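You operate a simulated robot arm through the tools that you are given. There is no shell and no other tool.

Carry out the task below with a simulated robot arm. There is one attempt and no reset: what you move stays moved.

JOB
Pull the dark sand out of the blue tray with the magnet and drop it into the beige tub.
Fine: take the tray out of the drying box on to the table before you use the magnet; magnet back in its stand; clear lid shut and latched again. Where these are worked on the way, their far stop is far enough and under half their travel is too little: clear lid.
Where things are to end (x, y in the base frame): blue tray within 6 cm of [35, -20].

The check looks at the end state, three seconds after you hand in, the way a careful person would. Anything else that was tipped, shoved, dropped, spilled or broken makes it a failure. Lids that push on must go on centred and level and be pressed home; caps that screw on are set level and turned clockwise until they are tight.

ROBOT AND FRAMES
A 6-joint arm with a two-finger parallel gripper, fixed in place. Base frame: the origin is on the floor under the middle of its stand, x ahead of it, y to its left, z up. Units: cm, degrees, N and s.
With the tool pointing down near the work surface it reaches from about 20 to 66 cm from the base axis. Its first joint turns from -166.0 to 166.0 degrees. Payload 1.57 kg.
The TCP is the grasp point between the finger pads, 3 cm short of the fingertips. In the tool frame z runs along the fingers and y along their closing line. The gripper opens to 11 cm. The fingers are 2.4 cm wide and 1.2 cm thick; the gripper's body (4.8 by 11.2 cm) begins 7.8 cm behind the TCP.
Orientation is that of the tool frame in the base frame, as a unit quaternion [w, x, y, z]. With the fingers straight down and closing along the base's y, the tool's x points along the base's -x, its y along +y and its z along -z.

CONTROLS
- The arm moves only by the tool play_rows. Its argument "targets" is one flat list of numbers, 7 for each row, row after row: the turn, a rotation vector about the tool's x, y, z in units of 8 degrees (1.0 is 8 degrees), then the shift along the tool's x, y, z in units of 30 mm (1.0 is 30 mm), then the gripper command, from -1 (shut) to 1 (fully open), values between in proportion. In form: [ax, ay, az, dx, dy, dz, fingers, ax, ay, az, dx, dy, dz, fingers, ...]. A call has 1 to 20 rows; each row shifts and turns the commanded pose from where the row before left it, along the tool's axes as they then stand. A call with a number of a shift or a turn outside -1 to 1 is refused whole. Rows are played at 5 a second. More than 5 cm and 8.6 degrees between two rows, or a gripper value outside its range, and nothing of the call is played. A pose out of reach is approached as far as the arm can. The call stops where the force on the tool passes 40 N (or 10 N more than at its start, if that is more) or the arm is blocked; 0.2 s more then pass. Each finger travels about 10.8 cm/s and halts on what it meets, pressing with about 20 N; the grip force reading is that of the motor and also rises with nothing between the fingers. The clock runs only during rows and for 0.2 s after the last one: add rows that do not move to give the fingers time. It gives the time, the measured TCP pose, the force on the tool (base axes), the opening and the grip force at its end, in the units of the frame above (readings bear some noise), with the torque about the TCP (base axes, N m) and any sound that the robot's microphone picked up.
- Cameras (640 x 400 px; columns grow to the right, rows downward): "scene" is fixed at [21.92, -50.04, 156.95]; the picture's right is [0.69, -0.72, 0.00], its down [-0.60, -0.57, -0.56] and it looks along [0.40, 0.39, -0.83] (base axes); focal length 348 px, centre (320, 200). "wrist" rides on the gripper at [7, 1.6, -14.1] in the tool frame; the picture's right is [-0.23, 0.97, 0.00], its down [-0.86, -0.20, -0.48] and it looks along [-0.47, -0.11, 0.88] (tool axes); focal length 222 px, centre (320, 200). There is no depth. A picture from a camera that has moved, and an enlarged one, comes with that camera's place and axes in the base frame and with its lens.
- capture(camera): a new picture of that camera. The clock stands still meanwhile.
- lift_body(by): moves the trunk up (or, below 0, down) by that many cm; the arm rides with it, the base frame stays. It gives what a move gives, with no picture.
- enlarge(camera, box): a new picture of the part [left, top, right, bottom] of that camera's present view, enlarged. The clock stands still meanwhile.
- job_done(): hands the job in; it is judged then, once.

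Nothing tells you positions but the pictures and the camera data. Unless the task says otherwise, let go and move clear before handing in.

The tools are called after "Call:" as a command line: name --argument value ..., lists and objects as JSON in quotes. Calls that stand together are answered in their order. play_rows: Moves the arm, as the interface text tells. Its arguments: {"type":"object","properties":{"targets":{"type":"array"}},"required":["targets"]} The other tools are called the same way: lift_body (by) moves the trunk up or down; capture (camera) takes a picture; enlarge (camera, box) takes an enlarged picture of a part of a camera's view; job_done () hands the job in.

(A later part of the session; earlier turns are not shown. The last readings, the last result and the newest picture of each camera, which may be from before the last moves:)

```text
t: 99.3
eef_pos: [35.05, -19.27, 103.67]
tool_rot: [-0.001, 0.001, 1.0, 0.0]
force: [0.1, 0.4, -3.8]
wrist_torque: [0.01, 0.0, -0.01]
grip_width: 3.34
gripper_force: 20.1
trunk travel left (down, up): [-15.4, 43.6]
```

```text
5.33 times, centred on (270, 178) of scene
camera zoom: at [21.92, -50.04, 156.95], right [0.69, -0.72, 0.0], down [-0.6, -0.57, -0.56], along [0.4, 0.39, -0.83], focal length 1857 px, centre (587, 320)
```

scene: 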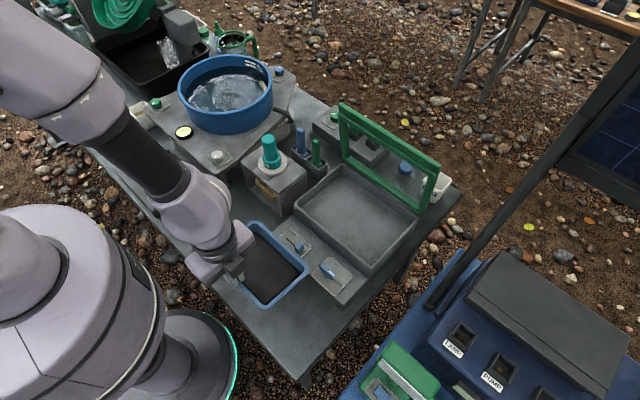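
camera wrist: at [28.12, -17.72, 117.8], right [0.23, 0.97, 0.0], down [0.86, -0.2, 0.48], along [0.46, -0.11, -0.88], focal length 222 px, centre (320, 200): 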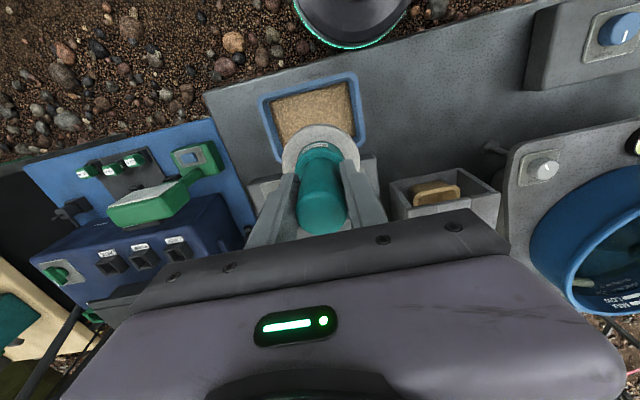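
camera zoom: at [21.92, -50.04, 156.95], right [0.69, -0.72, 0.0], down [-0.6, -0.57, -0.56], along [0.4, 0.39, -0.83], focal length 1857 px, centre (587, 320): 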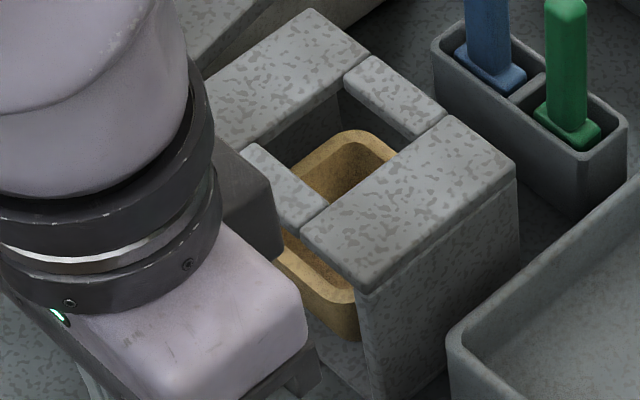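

Dark sand is on the magnet; pale sand only in the tray. I'll carry the magnet smoothly back above the stand hole, directly over the beige tub.

Call:
play_rows --targets '[0, 0, 0, -0.25, 0.24, 0, -1, 0, 0, 0, -0.5, 0.47, 0, -1, 0, 0, 0, -0.6, 0.565, 0, -1, 0, 0, 0, -0.6, 0.565, 0, -1, 0, 0, 0, -0.6, 0.565, 0, -1, 0, 0, 0, -0.6, 0.565, 0, -1, 0, 0, 0, -0.6, 0.565, 0, -1, 0, 0, 0, -0.6, 0.565, 0, -1, 0, 0, 0, -0.6, 0.565, 0, -1, 0, 0, 0, -0.6, 0.565, 0, -1, 0, 0, 0, -0.6, 0.565, 0, -1, 0, 0, 0, -0.5, 0.47, 0, -1, 0, 0, 0, -0.36, 0.355, 0, -1, 0, 0, 0, 0, 0, 0, -1]'

Call:
capture --camera "wrist"

Call:
enlarge --camera "scene" --box '[220, 80, 340, 220]'

```text
t: 102.3
eef_pos: [56.09, 0.54, 103.54]
tool_rot: [-0.001, 0.0, 1.0, 0.001]
force: [-0.4, -0.1, -3.4]
wrist_torque: [0.05, -0.04, 0.02]
grip_width: 3.33
gripper_force: 20.3
trunk travel left (down, up): [-15.4, 43.6]
```

```text
taken
camera wrist: at [49.13, 2.06, 117.72], right [0.23, 0.97, 0.0], down [0.86, -0.2, 0.48], along [0.46, -0.11, -0.88], focal length 222 px, centre (320, 200)
```

wrist: 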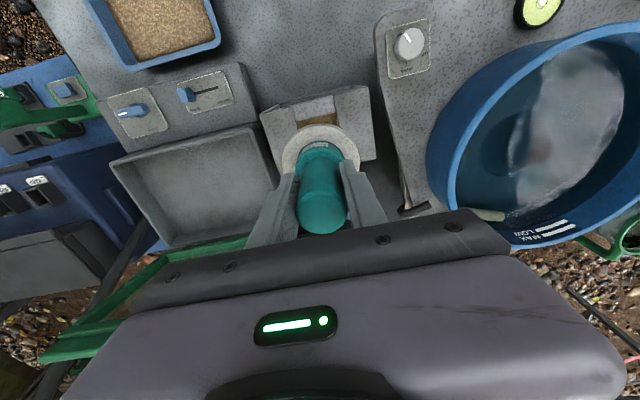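

```text
2.86 times, centred on (280, 150) of scene
camera zoom: at [21.92, -50.04, 156.95], right [0.69, -0.72, 0.0], down [-0.6, -0.57, -0.56], along [0.4, 0.39, -0.83], focal length 995 px, centre (434, 343)
```

zoom: 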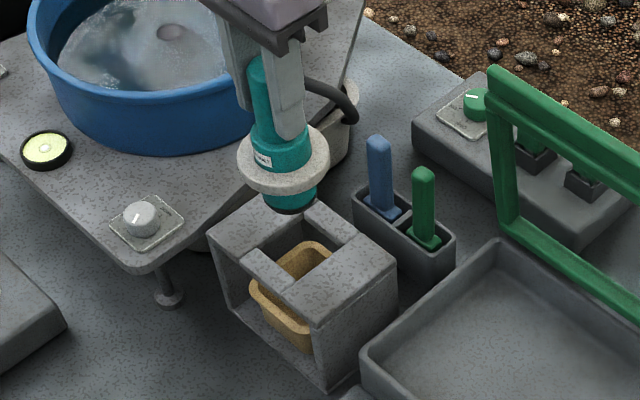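

Call:
play_rows --targets '[0, 0, 0, 0, 0, 0.4, -1, 0, 0, 0, 0, 0, 0.5, -1, 0, 0, 0, 0, 0, 0.5, -1, 0, 0, 0, 0, 0, 0.5, -1, 0, 0, 0, 0, 0, 0.4, -1, 0, 0, 0, 0, 0, 0.3, -1, 0, 0, 0, 0, 0, 0, -1]'

Call:
enlarge --camera "scene" --box '[220, 80, 340, 220]'

Call:
capture --camera "wrist"

```text
t: 103.9
eef_pos: [56.07, 0.45, 95.65]
tool_rot: [-0.001, 0.001, 1.0, 0.0]
force: [0.9, 0.9, -2.6]
wrist_torque: [0.03, 0.01, 0.0]
grip_width: 3.37
gripper_force: 20.1
trunk travel left (down, up): [-15.4, 43.6]
```

```text
2.86 times, centred on (280, 150) of scene
camera zoom: at [21.92, -50.04, 156.95], right [0.69, -0.72, 0.0], down [-0.6, -0.57, -0.56], along [0.4, 0.39, -0.83], focal length 995 px, centre (434, 343)
```

zoom: 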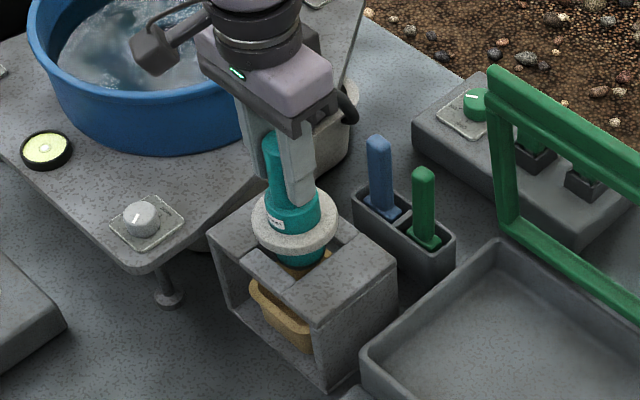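

```text
taken
camera wrist: at [49.15, 2.03, 109.96], right [0.23, 0.97, 0.0], down [0.86, -0.2, 0.48], along [0.46, -0.11, -0.88], focal length 222 px, centre (320, 200)
```

wrist: 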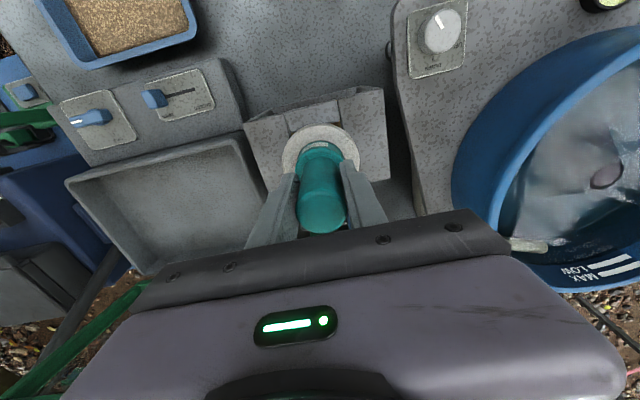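

Call:
play_rows --targets '[0, 0, 0, 0, 0, 0.3, -1, 0, 0, 0, 0, 0, 0.3, -1, 0, 0, 0, 0, 0, 0.25, -1, 0, 0, 0, 0, 0, 0, -1]'

Call:
enlarge --camera "scene" --box '[230, 110, 330, 210]'

```text
t: 104.9
eef_pos: [56.18, 0.41, 93.22]
tool_rot: [-0.001, 0.0, 1.0, 0.0]
force: [0.1, 1.1, -2.9]
wrist_torque: [-0.01, 0.0, 0.03]
grip_width: 3.35
gripper_force: 20.4
trunk travel left (down, up): [-15.4, 43.6]
```

```text
4.00 times, centred on (280, 160) of scene
camera zoom: at [21.92, -50.04, 156.95], right [0.69, -0.72, 0.0], down [-0.6, -0.57, -0.56], along [0.4, 0.39, -0.83], focal length 1393 px, centre (480, 360)
```

zoom: 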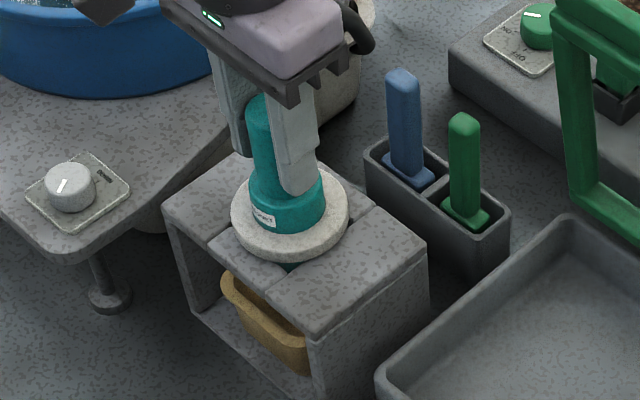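

Call:
play_rows --targets '[0, 0, 0, 0, 0, 0.12, -1, 0, 0, 0, 0, 0, 0.12, -1, 0, 0, 0, 0, 0, 0, -1]'

Call:
enlarge --camera "scene" --box '[230, 110, 330, 210]'

```text
t: 105.7
eef_pos: [56.14, 0.58, 92.53]
tool_rot: [-0.001, 0.0, 1.0, 0.0]
force: [1.1, 1.2, 0.9]
wrist_torque: [0.22, -0.25, -0.02]
grip_width: 3.37
gripper_force: 20.0
trunk travel left (down, up): [-15.4, 43.6]
```

```text
4.00 times, centred on (280, 160) of scene
camera zoom: at [21.92, -50.04, 156.95], right [0.69, -0.72, 0.0], down [-0.6, -0.57, -0.56], along [0.4, 0.39, -0.83], focal length 1393 px, centre (480, 360)
```

zoom: 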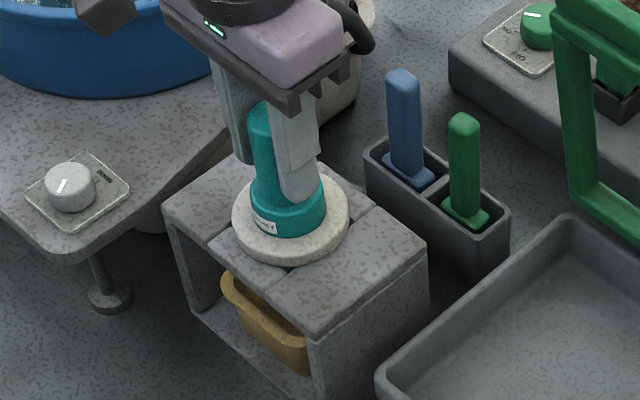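

The flange is seated on the stand (weight transferred). I'll let go, back off and look into the tub from the front to see whether the sand has dropped.

Call:
play_rows --targets '[0, 0, 0, 0, 0, 0, -0.6, 0, 0, 0, 0, 0, 0, 0, 0, 0, 0, 0, 0, 0, 0.2, 0, 0, 0, 0, 0, -0.3, 0.2, 0, 0, 0, 0, 0, -0.6, 0.2, 0, 0, 0, 0, 0, -0.8, 0.2, 0, 0, 0, 0, 0, -0.8, 0.2, 0, 0, 0, 0.6, 0, -0.3, 0.2, 0, 0, 0, 0.9, 0, 0, 0.2, 0, 0, 0, 0.9, 0, 0, 0.2, 0, 0, 0, 0.9, 0, 0, 0.2, 0, 0, 0, 0, 0, 0, 0.2]'

Call:
capture --camera "wrist"

Call:
enlarge --camera "scene" --box '[230, 110, 330, 210]'

```text
t: 108.3
eef_pos: [46.15, 0.44, 100.85]
tool_rot: [-0.001, 0.002, 1.0, 0.0]
force: [0.4, -0.2, 0.0]
wrist_torque: [-0.01, 0.03, 0.03]
grip_width: 6.6
gripper_force: 0.2
trunk travel left (down, up): [-15.4, 43.6]
```

```text
taken
camera wrist: at [39.24, 2.01, 115.07], right [0.23, 0.97, 0.0], down [0.86, -0.2, 0.48], along [0.46, -0.11, -0.88], focal length 222 px, centre (320, 200)
```

wrist: 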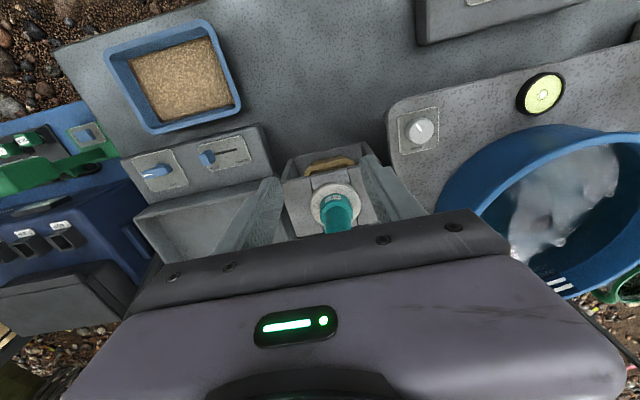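

```text
4.00 times, centred on (280, 160) of scene
camera zoom: at [21.92, -50.04, 156.95], right [0.69, -0.72, 0.0], down [-0.6, -0.57, -0.56], along [0.4, 0.39, -0.83], focal length 1393 px, centre (480, 360)
```

zoom: 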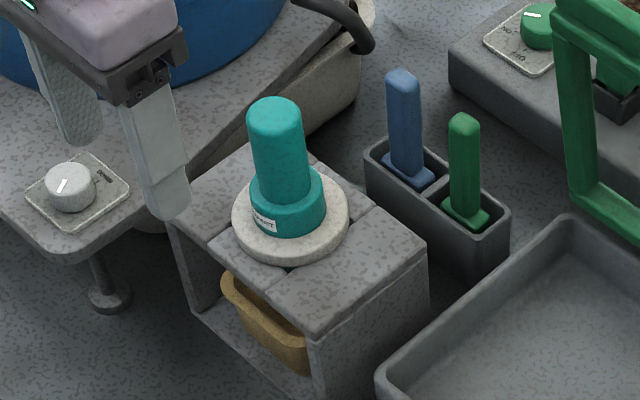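

Call:
play_rows --targets '[0, 0, 0, 0, 0.05, 0.8, 0.2, 0, 0, 0, 0, 0.05, 0.8, 0.2, 0, 0, 0, 0, 0, 0.8, 0.2, 0, 0, 0, 0, 0, 0.8, 0.2, 0, -0.8, 0, 0, 0, 0, 1, 0, -0.8, 0, 0, 0, 0, 1, 0, -0.8, 0, 0, 0, 0, 1, 0, 0, 0, 0, 0, 0, 1]'

Call:
enlarge --camera "wrist" --box '[250, 90, 410, 220]'

Call:
capture --camera "wrist"

```text
t: 110.1
eef_pos: [46.15, 1.14, 91.18]
tool_rot: [0.15, -0.001, 0.989, 0.007]
force: [-0.2, -0.4, 0.0]
wrist_torque: [-0.01, -0.01, -0.02]
grip_width: 11.02
gripper_force: 0.1
out of reach, approached as far as the arm can: row 7
trunk travel left (down, up): [-15.4, 43.6]
```

```text
3.08 times, centred on (330, 155) of wrist
camera zoom: at [35.31, 2.43, 102.77], right [0.21, 0.97, 0.08], down [0.67, -0.21, 0.71], along [0.71, -0.1, -0.7], focal length 684 px, centre (289, 338)
```

zoom: 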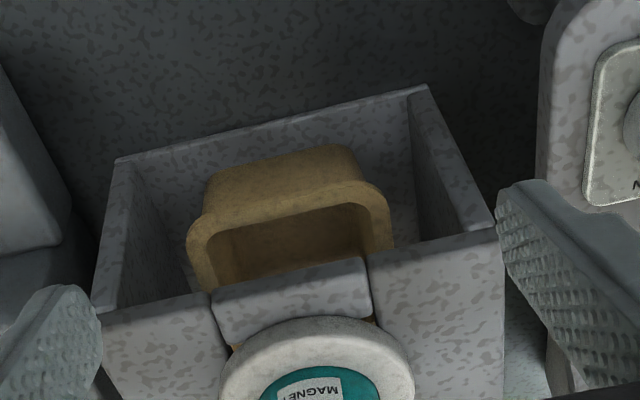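

```text
taken
camera wrist: at [35.31, 2.43, 102.77], right [0.21, 0.97, 0.08], down [0.67, -0.21, 0.71], along [0.71, -0.1, -0.7], focal length 222 px, centre (320, 200)
```

wrist: 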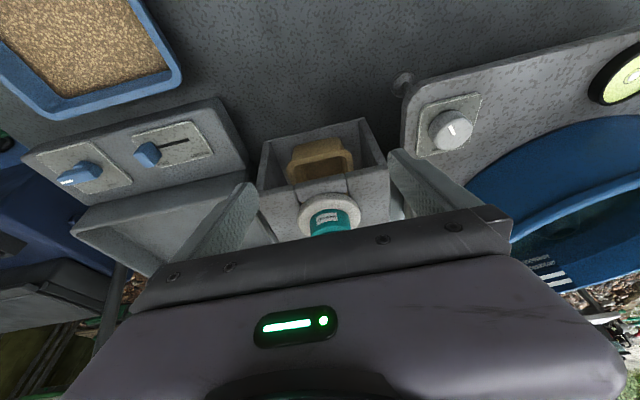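

Call:
enlarge --camera "wrist" --box '[280, 130, 370, 200]'

Call:
enlarge --camera "scene" --box '[245, 155, 305, 205]'

```text
5.71 times, centred on (325, 165) of wrist
camera zoom: at [35.31, 2.43, 102.77], right [0.21, 0.97, 0.08], down [0.67, -0.21, 0.71], along [0.71, -0.1, -0.7], focal length 1269 px, centre (291, 400)
```

zoom: 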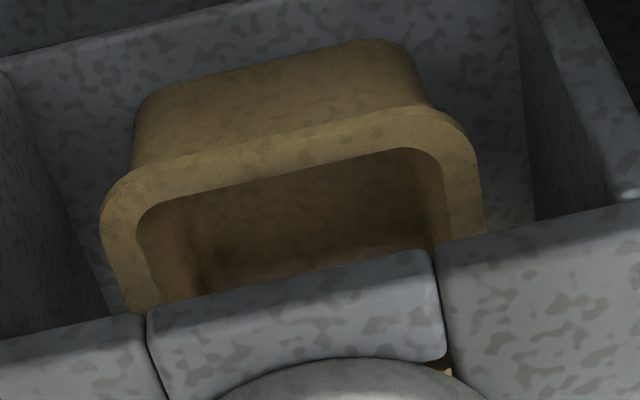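

```text
8.00 times, centred on (275, 180) of scene
camera zoom: at [21.92, -50.04, 156.95], right [0.69, -0.72, 0.0], down [-0.6, -0.57, -0.56], along [0.4, 0.39, -0.83], focal length 2786 px, centre (680, 360)
```

zoom: 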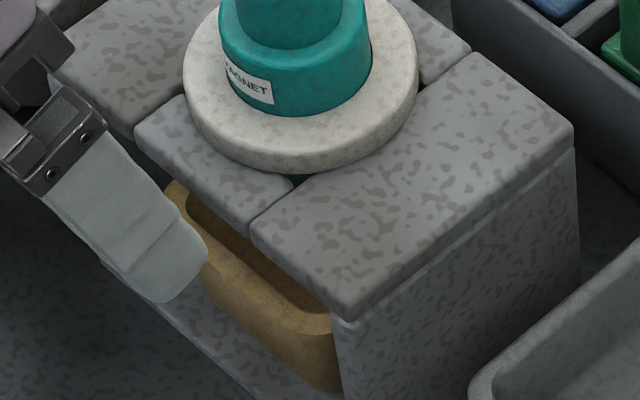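

The tub still looks empty (only tan inside), so the sand is still on the magnet – some release action is needed. I'll level out and go above the handle with closed fingers to see if the handle works as a plunger.

Call:
play_rows --targets '[0.033, 0.72, 0.004, 0, 0, 0, 0, 0.033, 0.72, 0.004, 0, 0, 0, -1, 0.033, 0.72, 0.004, 0, 0, 0, -1, 0, 0, 0, 0, 0, -0.9, -1, 0, 0, 0, 0, 0, -0.9, -1, 0, 0, 0, 0, 0, -0.9, -1, 0, 0, 0, 0, 0, -0.9, -1, 0, 0, 0, -0.84, -0.05, 0, -1, 0, 0, 0, -0.84, -0.05, 0, -1, 0, 0, 0, -0.84, -0.05, 0, -1, 0, 0, 0, -0.84, -0.05, 0, -1, 0, 0, 0, 0, 0, 0, -1]'

Call:
capture --camera "wrist"

Call:
enlarge --camera "wrist" --box '[240, 80, 400, 220]'

```text
t: 112.7
eef_pos: [55.99, 0.58, 102.33]
tool_rot: [0.016, 0.003, 1.0, -0.007]
force: [-0.5, 0.4, 0.3]
wrist_torque: [-0.03, 0.0, -0.04]
grip_width: 0.0
gripper_force: 20.0
trunk travel left (down, up): [-15.4, 43.6]
```

```text
taken
camera wrist: at [48.58, 2.31, 116.3], right [0.23, 0.97, -0.01], down [0.84, -0.2, 0.51], along [0.49, -0.12, -0.86], focal length 222 px, centre (320, 200)
```

wrist: 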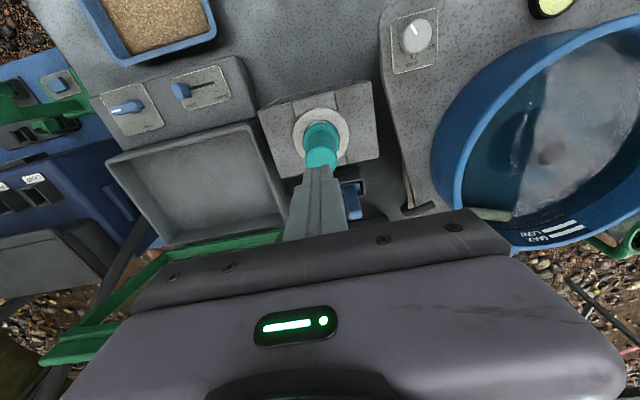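

```text
2.86 times, centred on (320, 150) of wrist
camera zoom: at [48.58, 2.31, 116.3], right [0.23, 0.97, -0.01], down [0.84, -0.2, 0.51], along [0.49, -0.12, -0.86], focal length 635 px, centre (320, 343)
```

zoom: 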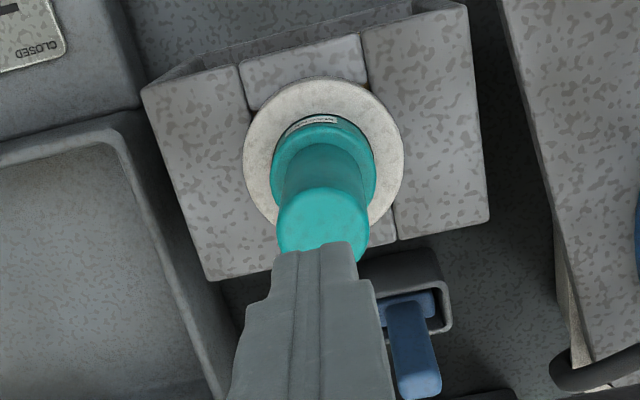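

Call:
play_rows --targets '[-0.1, 0.229, -0.043, 0, 0, 0, -1, 0, 0, 0, 0, 0, 0.5, -1, 0, 0, 0, 0, 0, 0.5, -1, 0, 0, 0, 0, 0, 0.2, -1, 0, 0, 0, 0, 0, 0, -1]'

```text
t: 113.9
eef_pos: [55.95, 0.59, 98.78]
tool_rot: [0.0, -0.001, 1.0, 0.0]
force: [-0.5, -0.8, -0.5]
wrist_torque: [-0.02, 0.03, 0.02]
grip_width: 0.0
gripper_force: 20.2
trunk travel left (down, up): [-15.4, 43.6]
```

Call:
play_rows --targets '[0, 0, 0, 0, 0, 0.1, -1, 0, 0, 0, 0, 0, 0.1, -1, 0, 0, 0, 0, 0, 0.1, -1, 0, 0, 0, 0, 0, 0, -1]'

```text
t: 114.9
eef_pos: [56.1, 0.65, 97.95]
tool_rot: [0.0, -0.001, 1.0, 0.0]
force: [0.3, 0.6, 1.4]
wrist_torque: [0.03, -0.01, 0.01]
grip_width: 0.0
gripper_force: 20.0
trunk travel left (down, up): [-15.4, 43.6]
```

Call:
play_rows --targets '[0, 0, 0, 0, 0, 0.05, -1, 0, 0, 0, 0, 0, 0.05, -1, 0, 0, 0, 0, 0, 0, -1]'

Call:
enlarge --camera "scene" --box '[230, 90, 330, 200]'

```text
t: 115.7
eef_pos: [55.94, 0.61, 97.52]
tool_rot: [0.0, 0.0, 1.0, 0.0]
force: [1.5, 1.2, 1.9]
wrist_torque: [0.0, 0.0, 0.01]
grip_width: 0.0
gripper_force: 19.8
trunk travel left (down, up): [-15.4, 43.6]
```

```text
3.64 times, centred on (280, 145) of scene
camera zoom: at [21.92, -50.04, 156.95], right [0.69, -0.72, 0.0], down [-0.6, -0.57, -0.56], along [0.4, 0.39, -0.83], focal length 1266 px, centre (466, 400)
```

zoom: 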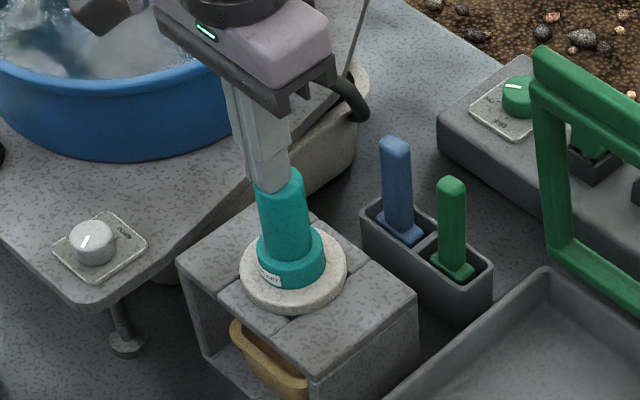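

Call:
play_rows --targets '[0, 0, 0, 0, 0, 0.08, -1, 0, 0, 0, 0, 0, 0.08, -1, 0, 0, 0, 0, 0, 0, -1]'

Call:
enlarge --camera "scene" --box '[230, 90, 330, 200]'

```text
t: 116.5
eef_pos: [55.91, 0.67, 97.07]
tool_rot: [0.0, -0.001, 1.0, 0.0]
force: [1.4, 0.4, 1.2]
wrist_torque: [-0.01, -0.03, 0.03]
grip_width: 0.0
gripper_force: 20.5
trunk travel left (down, up): [-15.4, 43.6]
```

```text
3.64 times, centred on (280, 145) of scene
camera zoom: at [21.92, -50.04, 156.95], right [0.69, -0.72, 0.0], down [-0.6, -0.57, -0.56], along [0.4, 0.39, -0.83], focal length 1266 px, centre (466, 400)
```

zoom: 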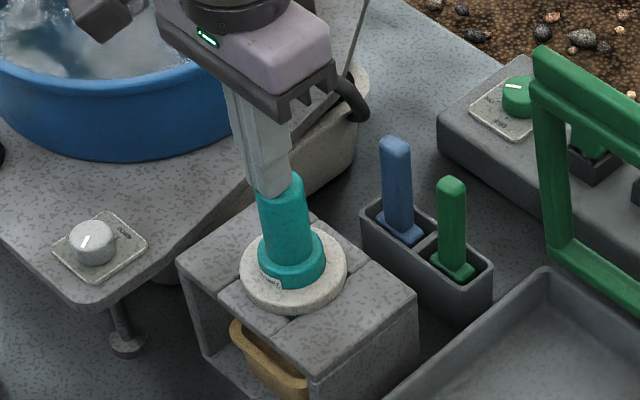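

Call:
enlarge --camera "scene" --box '[245, 125, 305, 180]'

Call:
enlarge --camera "wrist" --box '[240, 80, 400, 220]'

```text
7.27 times, centred on (275, 152) of scene
camera zoom: at [21.92, -50.04, 156.95], right [0.69, -0.72, 0.0], down [-0.6, -0.57, -0.56], along [0.4, 0.39, -0.83], focal length 2532 px, centre (647, 546)
```

zoom: 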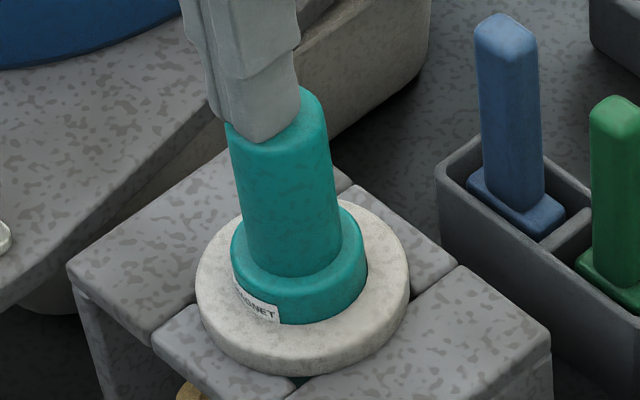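

```text
2.86 times, centred on (320, 150) of wrist
camera zoom: at [48.99, 2.13, 111.35], right [0.23, 0.97, 0.0], down [0.86, -0.2, 0.48], along [0.47, -0.11, -0.88], focal length 635 px, centre (320, 343)
```

zoom: 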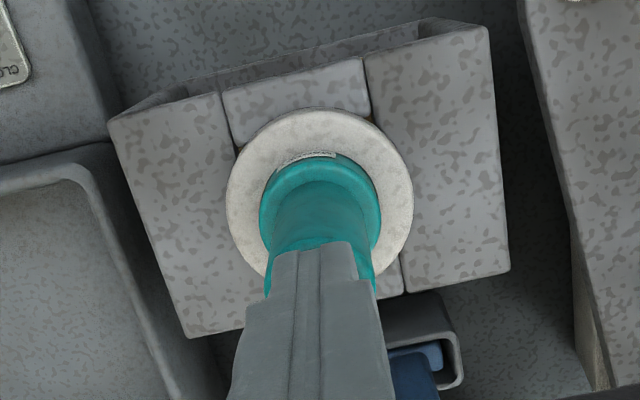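

Pressing moves the teal body down through the white ring (label sinking into it) with little force – it is a plunger-like part. I'll keep pressing in small steps and watch.

Call:
play_rows --targets '[0, 0, 0, 0, 0, 0.1, -1, 0, 0, 0, 0, 0, 0.1, -1, 0, 0, 0, 0, 0, 0.1, -1, 0, 0, 0, 0, 0, 0, -1]'

Call:
enlarge --camera "scene" --box '[240, 125, 310, 205]'

```text
t: 117.5
eef_pos: [55.99, 0.67, 96.31]
tool_rot: [0.0, -0.001, 1.0, -0.001]
force: [-1.4, -1.3, 2.8]
wrist_torque: [-0.07, 0.03, 0.01]
grip_width: 0.03
gripper_force: 20.2
trunk travel left (down, up): [-15.4, 43.6]
```

```text
5.00 times, centred on (275, 165) of scene
camera zoom: at [21.92, -50.04, 156.95], right [0.69, -0.72, 0.0], down [-0.6, -0.57, -0.56], along [0.4, 0.39, -0.83], focal length 1741 px, centre (545, 375)
```

zoom: 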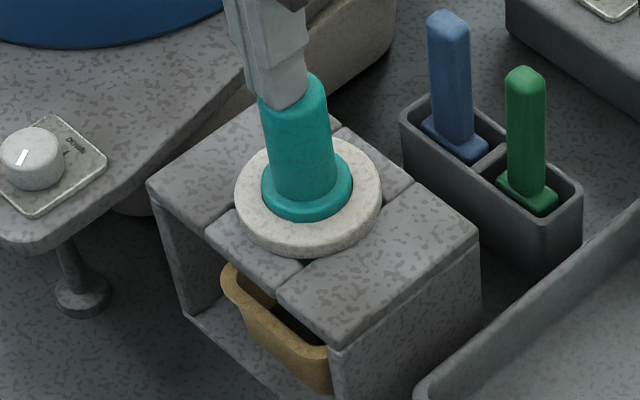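

The collar is nearly level with the ring now, and something dark appeared in the tub. Zooming in.

Call:
enlarge --camera "scene" --box '[250, 165, 300, 205]'

Call:
capture --camera "wrist"

```text
10.00 times, centred on (275, 185) of scene
camera zoom: at [21.92, -50.04, 156.95], right [0.69, -0.72, 0.0], down [-0.6, -0.57, -0.56], along [0.4, 0.39, -0.83], focal length 3482 px, centre (770, 350)
```

zoom: 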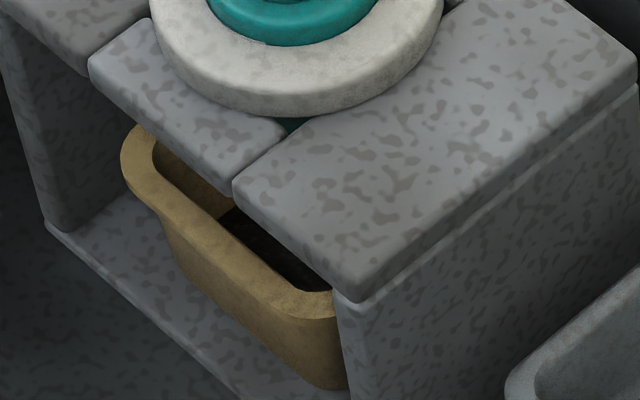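

```text
taken
camera wrist: at [48.99, 2.14, 110.45], right [0.23, 0.97, 0.0], down [0.86, -0.2, 0.48], along [0.47, -0.11, -0.88], focal length 222 px, centre (320, 200)
```

wrist: 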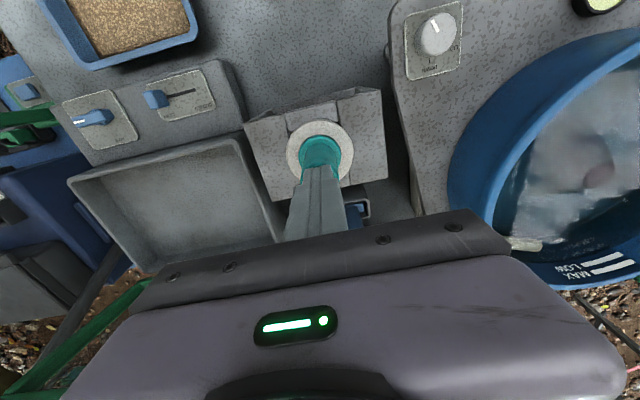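

The dark sand is now in the beige tub. I'll raise off the plunger and check how the magnet sits.

Call:
play_rows --targets '[0, 0, 0, 0, 0, -0.2, -1, 0, 0, 0, 0, 0, -0.4, -1, 0, 0, 0, 0, 0, -0.7, -1, 0, 0, 0, 0, 0, -0.7, -1, 0, 0, 0, 0.9, 0, -0.3, -1, 0, 0, 0, 0.9, 0, 0, -1, 0, 0, 0, 0.9, 0, 0, -1, 0, 0, 0, 0, 0, 0, -1]'

Call:
enlarge --camera "scene" --box '[230, 110, 330, 210]'

Call:
capture --camera "wrist"

```text
t: 119.3
eef_pos: [47.78, 0.71, 103.27]
tool_rot: [0.0, -0.001, 1.0, 0.0]
force: [0.9, 0.0, 0.4]
wrist_torque: [-0.01, -0.01, -0.02]
grip_width: 0.0
gripper_force: 19.6
trunk travel left (down, up): [-15.4, 43.6]
```

```text
4.00 times, centred on (280, 160) of scene
camera zoom: at [21.92, -50.04, 156.95], right [0.69, -0.72, 0.0], down [-0.6, -0.57, -0.56], along [0.4, 0.39, -0.83], focal length 1393 px, centre (480, 360)
```

zoom: 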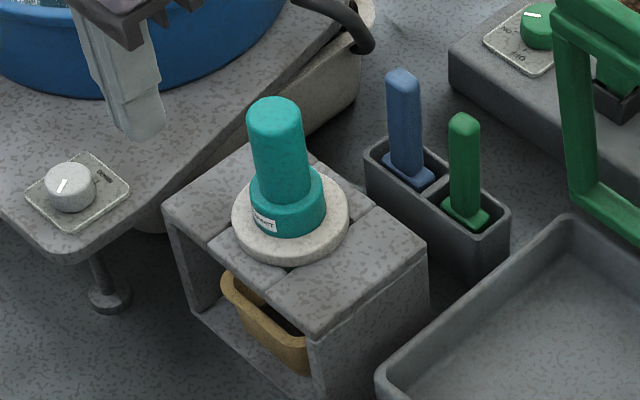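

```text
taken
camera wrist: at [40.82, 2.12, 117.4], right [0.23, 0.97, 0.0], down [0.86, -0.2, 0.48], along [0.47, -0.11, -0.88], focal length 222 px, centre (320, 200)
```

wrist: 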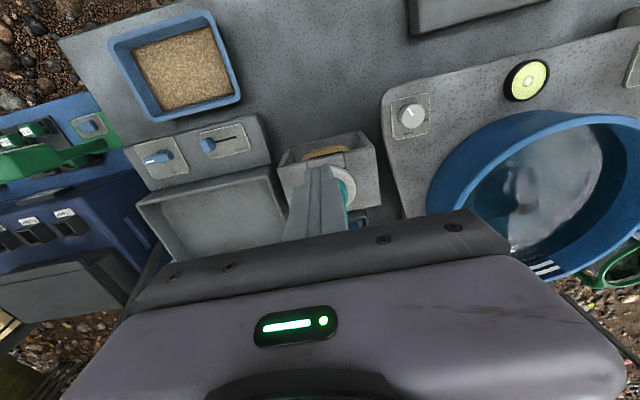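

Call:
enlarge --camera "scene" --box '[250, 165, 300, 205]'

Call:
capture --camera "scene"

```text
10.00 times, centred on (275, 185) of scene
camera zoom: at [21.92, -50.04, 156.95], right [0.69, -0.72, 0.0], down [-0.6, -0.57, -0.56], along [0.4, 0.39, -0.83], focal length 3482 px, centre (770, 350)
```

zoom: 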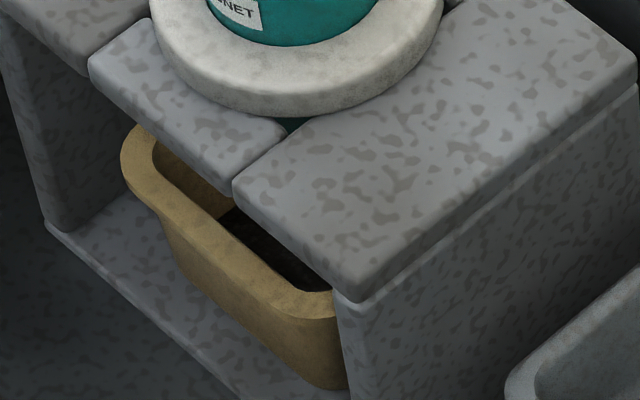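

```text
taken
```

scene: 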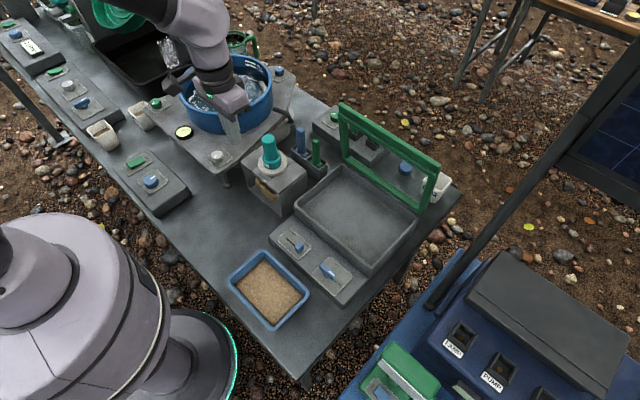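

Sand is in the tub and the magnet sprung back, sitting in its stand. Now to close the lid: I'll go up and over, pitched forward, to hook the back of the lid's top edge.

Call:
play_rows --targets '[0, 0, 0, 0, 0, -0.9, -1, 0, 0, 0, 0, 0, -0.9, -1, 0, 0, 0, 0, 0, -0.9, -1, 0, 0, 0, 0, 0, -0.9, -1, 0, 0, 0, -0.425, -0.8625, 0, -1, 0, 0, 0, -0.425, -0.8625, 0, -1, 0, 0, 0, -0.425, -0.8625, 0, -1, 0, 0, 0, -0.425, -0.8625, 0, -1, 0, 0, 0, -0.425, -0.8625, 0, -1, 0, 0, 0, -0.425, -0.8625, 0, -1, 0, 0, 0, -0.425, -0.8625, 0, -1, 0, 0, 0, -0.425, -0.8625, 0, -1, 0, -0.9375, 0, 0, 0, 0, -1, 0, -0.9375, 0, 0, 0, 0, -1, 0, -0.9375, 0, 0, 0, 0, -1, 0, -0.9375, 0, 0, 0, 0, -1, 0, -0.9375, 0, 0, 0, 0, -1, 0, -0.9375, 0, 0, 0, 0, -1, 0, 0, 0, 0, 0, 0, -1]'

Call:
capture --camera "wrist"

Call:
capture --camera "scene"

```text
t: 123.3
eef_pos: [58.06, -20.07, 113.94]
tool_rot: [0.383, -0.001, 0.924, 0.0]
force: [0.7, -0.7, 0.0]
wrist_torque: [0.03, 0.0, 0.02]
grip_width: 0.0
gripper_force: 19.8
trunk travel left (down, up): [-15.4, 43.6]
```

```text
taken
camera wrist: at [43.18, -18.6, 119.04], right [0.16, 0.97, 0.16], down [0.27, -0.2, 0.94], along [0.95, -0.11, -0.29], focal length 222 px, centre (320, 200)
```

wrist: 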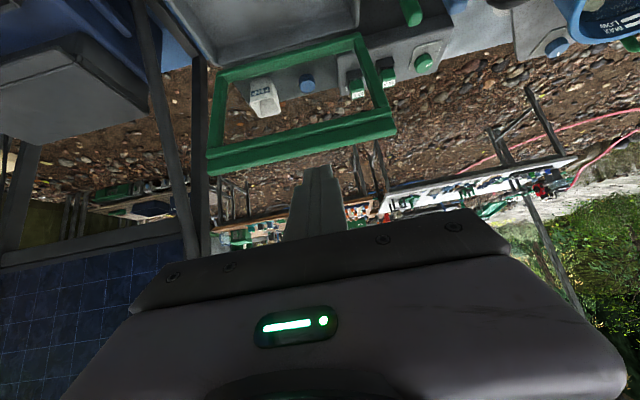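

```text
taken
```

scene: 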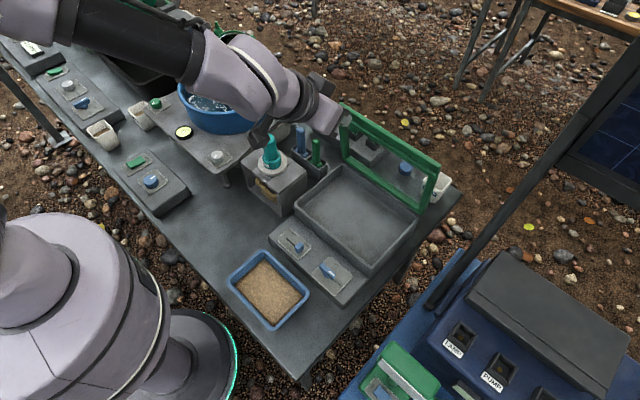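

Call:
play_rows --targets '[0, 0, 0, -0.53, 0, 0.806, -1, 0, 0, 0, -0.53, 0, 0.806, -1, 0, 0, 0, -0.53, 0, 0.806, -1, 0, 0, 0, -0.53, 0, 0.806, -1, 0, 0, 0, -0.53, 0, 0.806, -1, 0, 0, 0, 0, 0, 0, -1]'

Call:
capture --camera "wrist"

Call:
enlarge --camera "scene" --box '[290, 70, 450, 220]'

```text
t: 124.7
eef_pos: [72.31, -20.12, 110.82]
tool_rot: [0.383, -0.001, 0.924, 0.001]
force: [0.3, -0.1, -0.1]
wrist_torque: [0.01, 0.01, -0.05]
grip_width: 0.0
gripper_force: 20.0
trunk travel left (down, up): [-15.4, 43.6]
```

```text
taken
camera wrist: at [57.39, -18.65, 116.08], right [0.16, 0.97, 0.16], down [0.27, -0.2, 0.94], along [0.95, -0.11, -0.29], focal length 222 px, centre (320, 200)
```

wrist: 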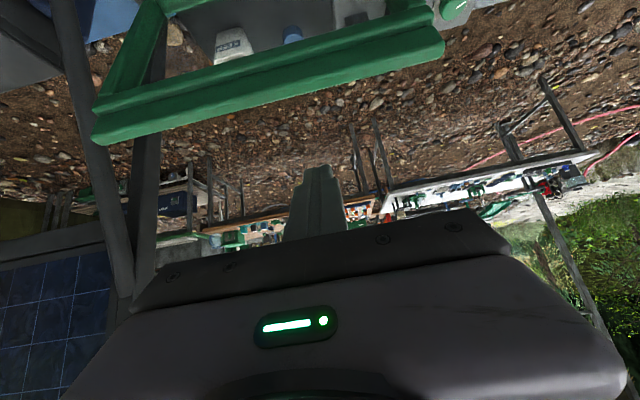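

```text
2.67 times, centred on (370, 145) of scene
camera zoom: at [21.92, -50.04, 156.95], right [0.69, -0.72, 0.0], down [-0.6, -0.57, -0.56], along [0.4, 0.39, -0.83], focal length 928 px, centre (187, 347)
```

zoom: 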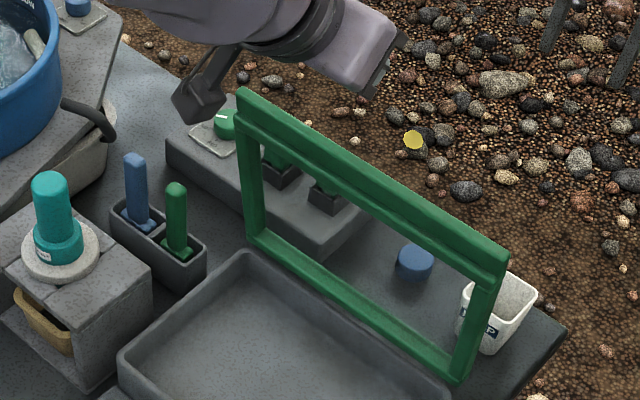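

Call:
play_rows --targets '[0, 0, 0, 0.52, 0, 0.52, -1, 0, 0, 0, 0.52, 0, 0.52, -1, 0, 0, 0, 0.3, 0, -0.3, -1, 0, 0, 0, 0, 0, 0, -1]'

Call:
capture --camera "wrist"

Call:
enlarge --camera "scene" --box '[290, 70, 450, 220]'

```text
t: 125.7
eef_pos: [71.03, -20.1, 106.47]
tool_rot: [0.382, -0.001, 0.924, 0.001]
force: [0.3, 0.6, -0.5]
wrist_torque: [-0.02, 0.0, -0.02]
grip_width: 0.0
gripper_force: 20.7
trunk travel left (down, up): [-15.4, 43.6]
```

```text
taken
camera wrist: at [56.04, -18.62, 111.66], right [0.16, 0.97, 0.16], down [0.27, -0.2, 0.94], along [0.95, -0.11, -0.29], focal length 222 px, centre (320, 200)
```

wrist: 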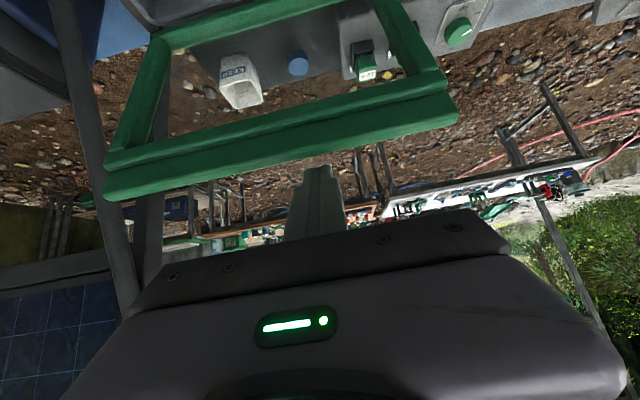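

```text
2.67 times, centred on (370, 145) of scene
camera zoom: at [21.92, -50.04, 156.95], right [0.69, -0.72, 0.0], down [-0.6, -0.57, -0.56], along [0.4, 0.39, -0.83], focal length 928 px, centre (187, 347)
```

zoom: 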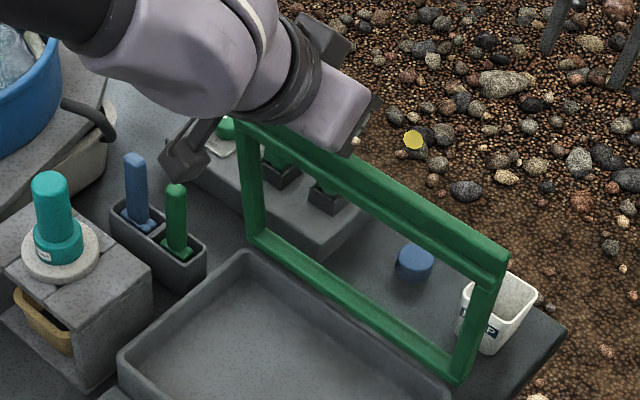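

Call:
play_rows --targets '[0, 0, 0, 0.488, 0, -0.474, -1, 0, 0, 0, 0.731, 0, -0.495, -1, 0, 0, 0, 0, 0, 0, -1]'

Call:
capture --camera "wrist"

Call:
enlarge --camera "scene" --box '[290, 70, 450, 220]'

```text
t: 126.5
eef_pos: [66.43, -20.12, 105.91]
tool_rot: [0.383, 0.0, 0.924, 0.001]
force: [-0.7, -0.4, 0.4]
wrist_torque: [0.02, 0.02, -0.02]
grip_width: 0.0
gripper_force: 20.4
trunk travel left (down, up): [-15.4, 43.6]
```

```text
taken
camera wrist: at [51.5, -18.58, 111.16], right [0.16, 0.97, 0.16], down [0.27, -0.2, 0.94], along [0.95, -0.11, -0.29], focal length 222 px, centre (320, 200)
```

wrist: 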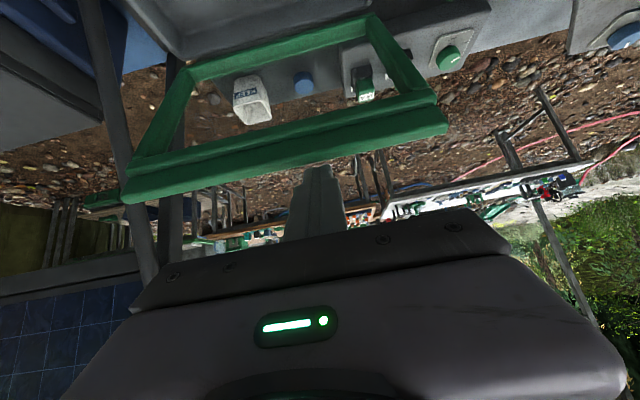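

```text
2.67 times, centred on (370, 145) of scene
camera zoom: at [21.92, -50.04, 156.95], right [0.69, -0.72, 0.0], down [-0.6, -0.57, -0.56], along [0.4, 0.39, -0.83], focal length 928 px, centre (187, 347)
```

zoom: 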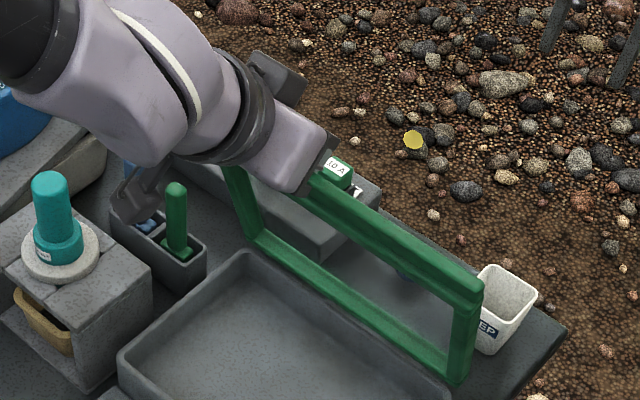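

The lid is following the fingers down. Continuing along the closing arc.

Call:
play_rows --targets '[0, 0, 0, 0.79, 0, -0.403, -1, 0, 0, 0, 0.83, 0, -0.302, -1, 0, 0, 0, 0.86, 0, -0.2, -1, 0, 0, 0, 0, 0, 0, -1]'

Call:
capture --camera "wrist"

Call:
enlarge --camera "scene" --box '[270, 90, 450, 260]'

```text
t: 127.5
eef_pos: [59.24, -20.15, 102.84]
tool_rot: [0.383, 0.0, 0.924, 0.001]
force: [-0.3, 0.3, -0.5]
wrist_torque: [0.05, 0.01, 0.0]
grip_width: 0.0
gripper_force: 19.9
trunk travel left (down, up): [-15.4, 43.6]
```

```text
taken
camera wrist: at [44.33, -18.62, 107.87], right [0.16, 0.97, 0.16], down [0.27, -0.2, 0.94], along [0.95, -0.11, -0.29], focal length 222 px, centre (320, 200)
```

wrist: 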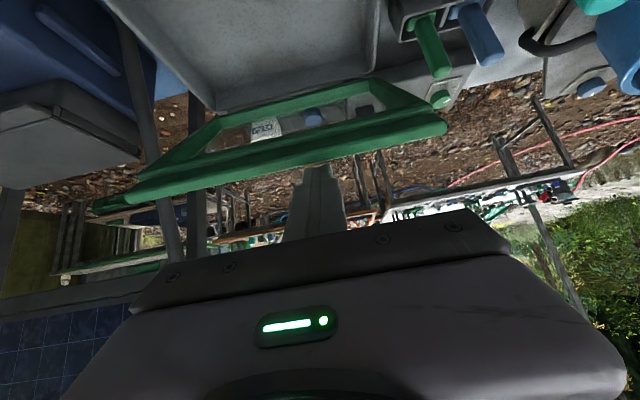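

```text
2.35 times, centred on (360, 175) of scene
camera zoom: at [21.92, -50.04, 156.95], right [0.69, -0.72, 0.0], down [-0.6, -0.57, -0.56], along [0.4, 0.39, -0.83], focal length 819 px, centre (226, 259)
```

zoom: 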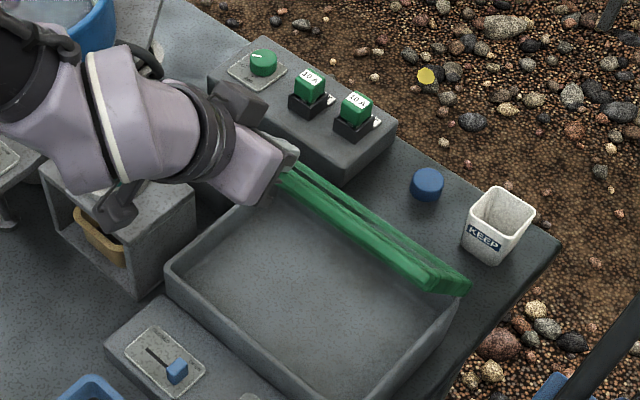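

Call:
play_rows --targets '[0, 0, 0, 0.877, 0, -0.094, -1, 0, 0, 0, 0.832, 0, 0.012, -1, 0, 0, 0, 0.813, 0, 0.111, -1, 0, 0, 0, 0, 0, 0, -1]'

Call:
capture --camera "wrist"

Call:
enlarge --camera "scene" --box '[270, 90, 450, 260]'

```text
t: 128.5
eef_pos: [53.92, -20.1, 97.36]
tool_rot: [0.383, -0.001, 0.924, 0.002]
force: [-0.5, -0.1, 0.2]
wrist_torque: [-0.04, -0.03, 0.01]
grip_width: 0.0
gripper_force: 19.7
trunk travel left (down, up): [-15.4, 43.6]
```

```text
taken
camera wrist: at [39.03, -18.62, 102.47], right [0.16, 0.97, 0.16], down [0.27, -0.2, 0.94], along [0.95, -0.11, -0.29], focal length 222 px, centre (320, 200)
```

wrist: 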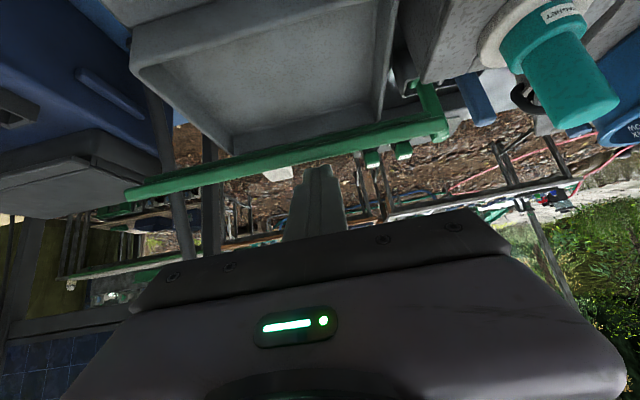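

```text
2.35 times, centred on (360, 175) of scene
camera zoom: at [21.92, -50.04, 156.95], right [0.69, -0.72, 0.0], down [-0.6, -0.57, -0.56], along [0.4, 0.39, -0.83], focal length 819 px, centre (226, 259)
```

zoom: 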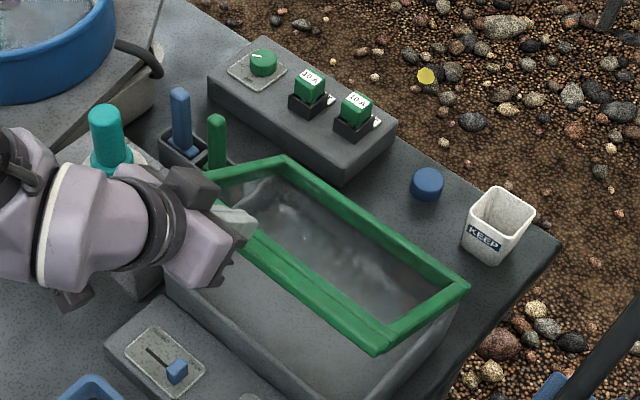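

Call:
play_rows --targets '[0, 0, 0, 0.797, 0, 0.212, -1, 0, 0, 0, 0.761, 0, 0.304, -1, 0, 0, 0, 0, 0, 0, -1]'

Call:
enlarge --camera "scene" --box '[270, 90, 450, 260]'

```text
t: 129.3
eef_pos: [51.83, -20.22, 92.96]
tool_rot: [0.381, 0.0, 0.925, 0.002]
force: [0.4, -0.1, 0.3]
wrist_torque: [0.0, 0.0, -0.02]
grip_width: 0.02
gripper_force: 20.0
trunk travel left (down, up): [-15.4, 43.6]
```

```text
2.35 times, centred on (360, 175) of scene
camera zoom: at [21.92, -50.04, 156.95], right [0.69, -0.72, 0.0], down [-0.6, -0.57, -0.56], along [0.4, 0.39, -0.83], focal length 819 px, centre (226, 259)
```

zoom: 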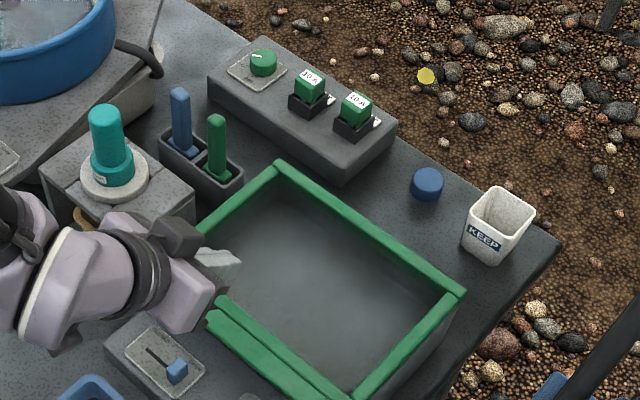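

The lid appears to have gone down to closed. I'll retreat, level the hand and check it from above.

Call:
play_rows --targets '[0, 0, 0, -0.59, 0, -0.59, -1, 0, 0, 0, -0.59, 0, -0.59, -1, 0, 0.933, 0, 0, 0, 0, -1, 0, 0.933, 0, 0, 0, 0, -1, 0, 0.933, 0, 0, 0, 0, -1, 0, 0.933, 0, 0, 0, 0, -1, 0, 0.933, 0, 0, 0, 0, -1, 0, 0.933, 0, 0, 0, 0, -1, 0, 0, 0, 0, 0, 0, -1]'

Call:
capture --camera "wrist"

Call:
enlarge --camera "scene" --box '[250, 140, 430, 290]'

```text
t: 131.3
eef_pos: [51.65, -20.05, 97.87]
tool_rot: [0.002, 0.0, 1.0, -0.001]
force: [0.2, 0.1, 0.0]
wrist_torque: [0.0, 0.02, 0.03]
grip_width: 0.0
gripper_force: 20.1
trunk travel left (down, up): [-15.4, 43.6]
```

```text
taken
camera wrist: at [44.72, -18.58, 112.09], right [0.23, 0.97, 0.0], down [0.85, -0.2, 0.48], along [0.47, -0.11, -0.88], focal length 222 px, centre (320, 200)
```

wrist: 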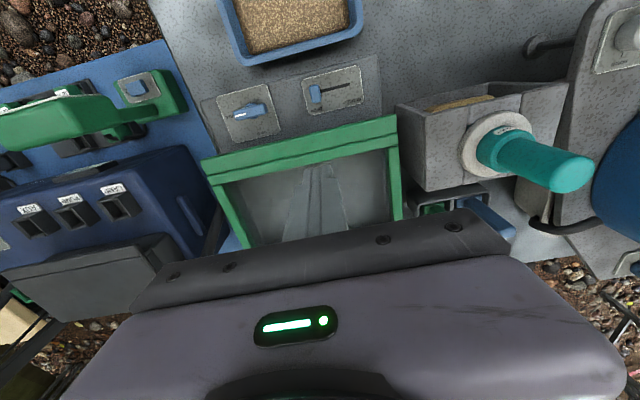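

```text
2.67 times, centred on (340, 215) of scene
camera zoom: at [21.92, -50.04, 156.95], right [0.69, -0.72, 0.0], down [-0.6, -0.57, -0.56], along [0.4, 0.39, -0.83], focal length 928 px, centre (267, 160)
```

zoom: 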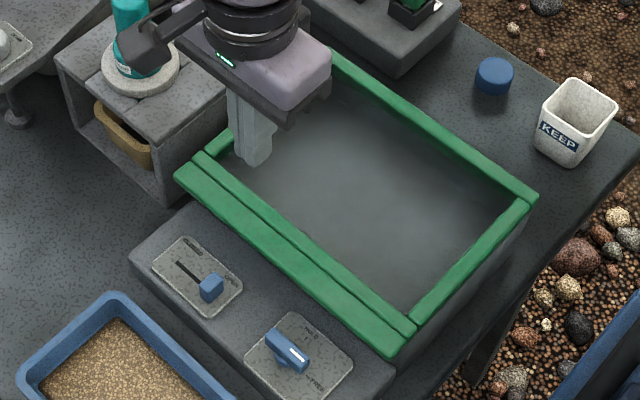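

The lid is down over the empty box. I'll press the lip gently from above to make sure it's fully shut.

Call:
play_rows --targets '[0, 0, 0, 0.02, -0.6, 0.6, -1, 0, 0, 0, 0.02, -0.6, 0.8, -1, 0, 0, 0, 0, 0, 0.8, -1, 0, 0, 0, 0, 0, 0.8, -1, 0, 0, 0, 0, 0, 0.3, -1, 0, 0, 0, 0, 0, 0, -1]'

Call:
enlarge --camera "scene" --box '[280, 180, 400, 280]'

```text
t: 132.7
eef_pos: [51.54, -23.73, 87.98]
tool_rot: [0.002, -0.002, 1.0, 0.0]
force: [-0.8, 0.2, -0.8]
wrist_torque: [-0.01, 0.02, 0.0]
grip_width: 0.0
gripper_force: 19.8
trunk travel left (down, up): [-15.4, 43.6]
```

```text
4.00 times, centred on (340, 230) of scene
camera zoom: at [21.92, -50.04, 156.95], right [0.69, -0.72, 0.0], down [-0.6, -0.57, -0.56], along [0.4, 0.39, -0.83], focal length 1393 px, centre (240, 80)
```

zoom: 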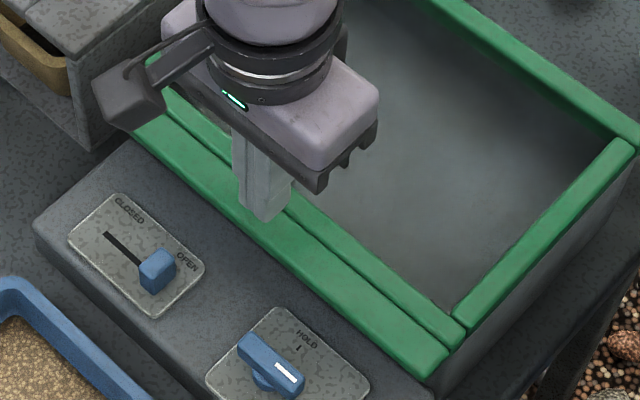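

Call:
play_rows --targets '[0, 0, 0, 0, 0, 0.15, -1, 0, 0, 0, 0, 0, 0.15, -1, 0, 0, 0, 0, 0, 0.1, -1, 0, 0, 0, 0, 0, 0, -1]'

```text
t: 133.7
eef_pos: [51.84, -23.72, 86.84]
tool_rot: [0.002, -0.001, 1.0, 0.0]
force: [-0.4, 0.6, 0.1]
wrist_torque: [-0.01, -0.02, -0.03]
grip_width: 0.01
gripper_force: 19.6
trunk travel left (down, up): [-15.4, 43.6]
```

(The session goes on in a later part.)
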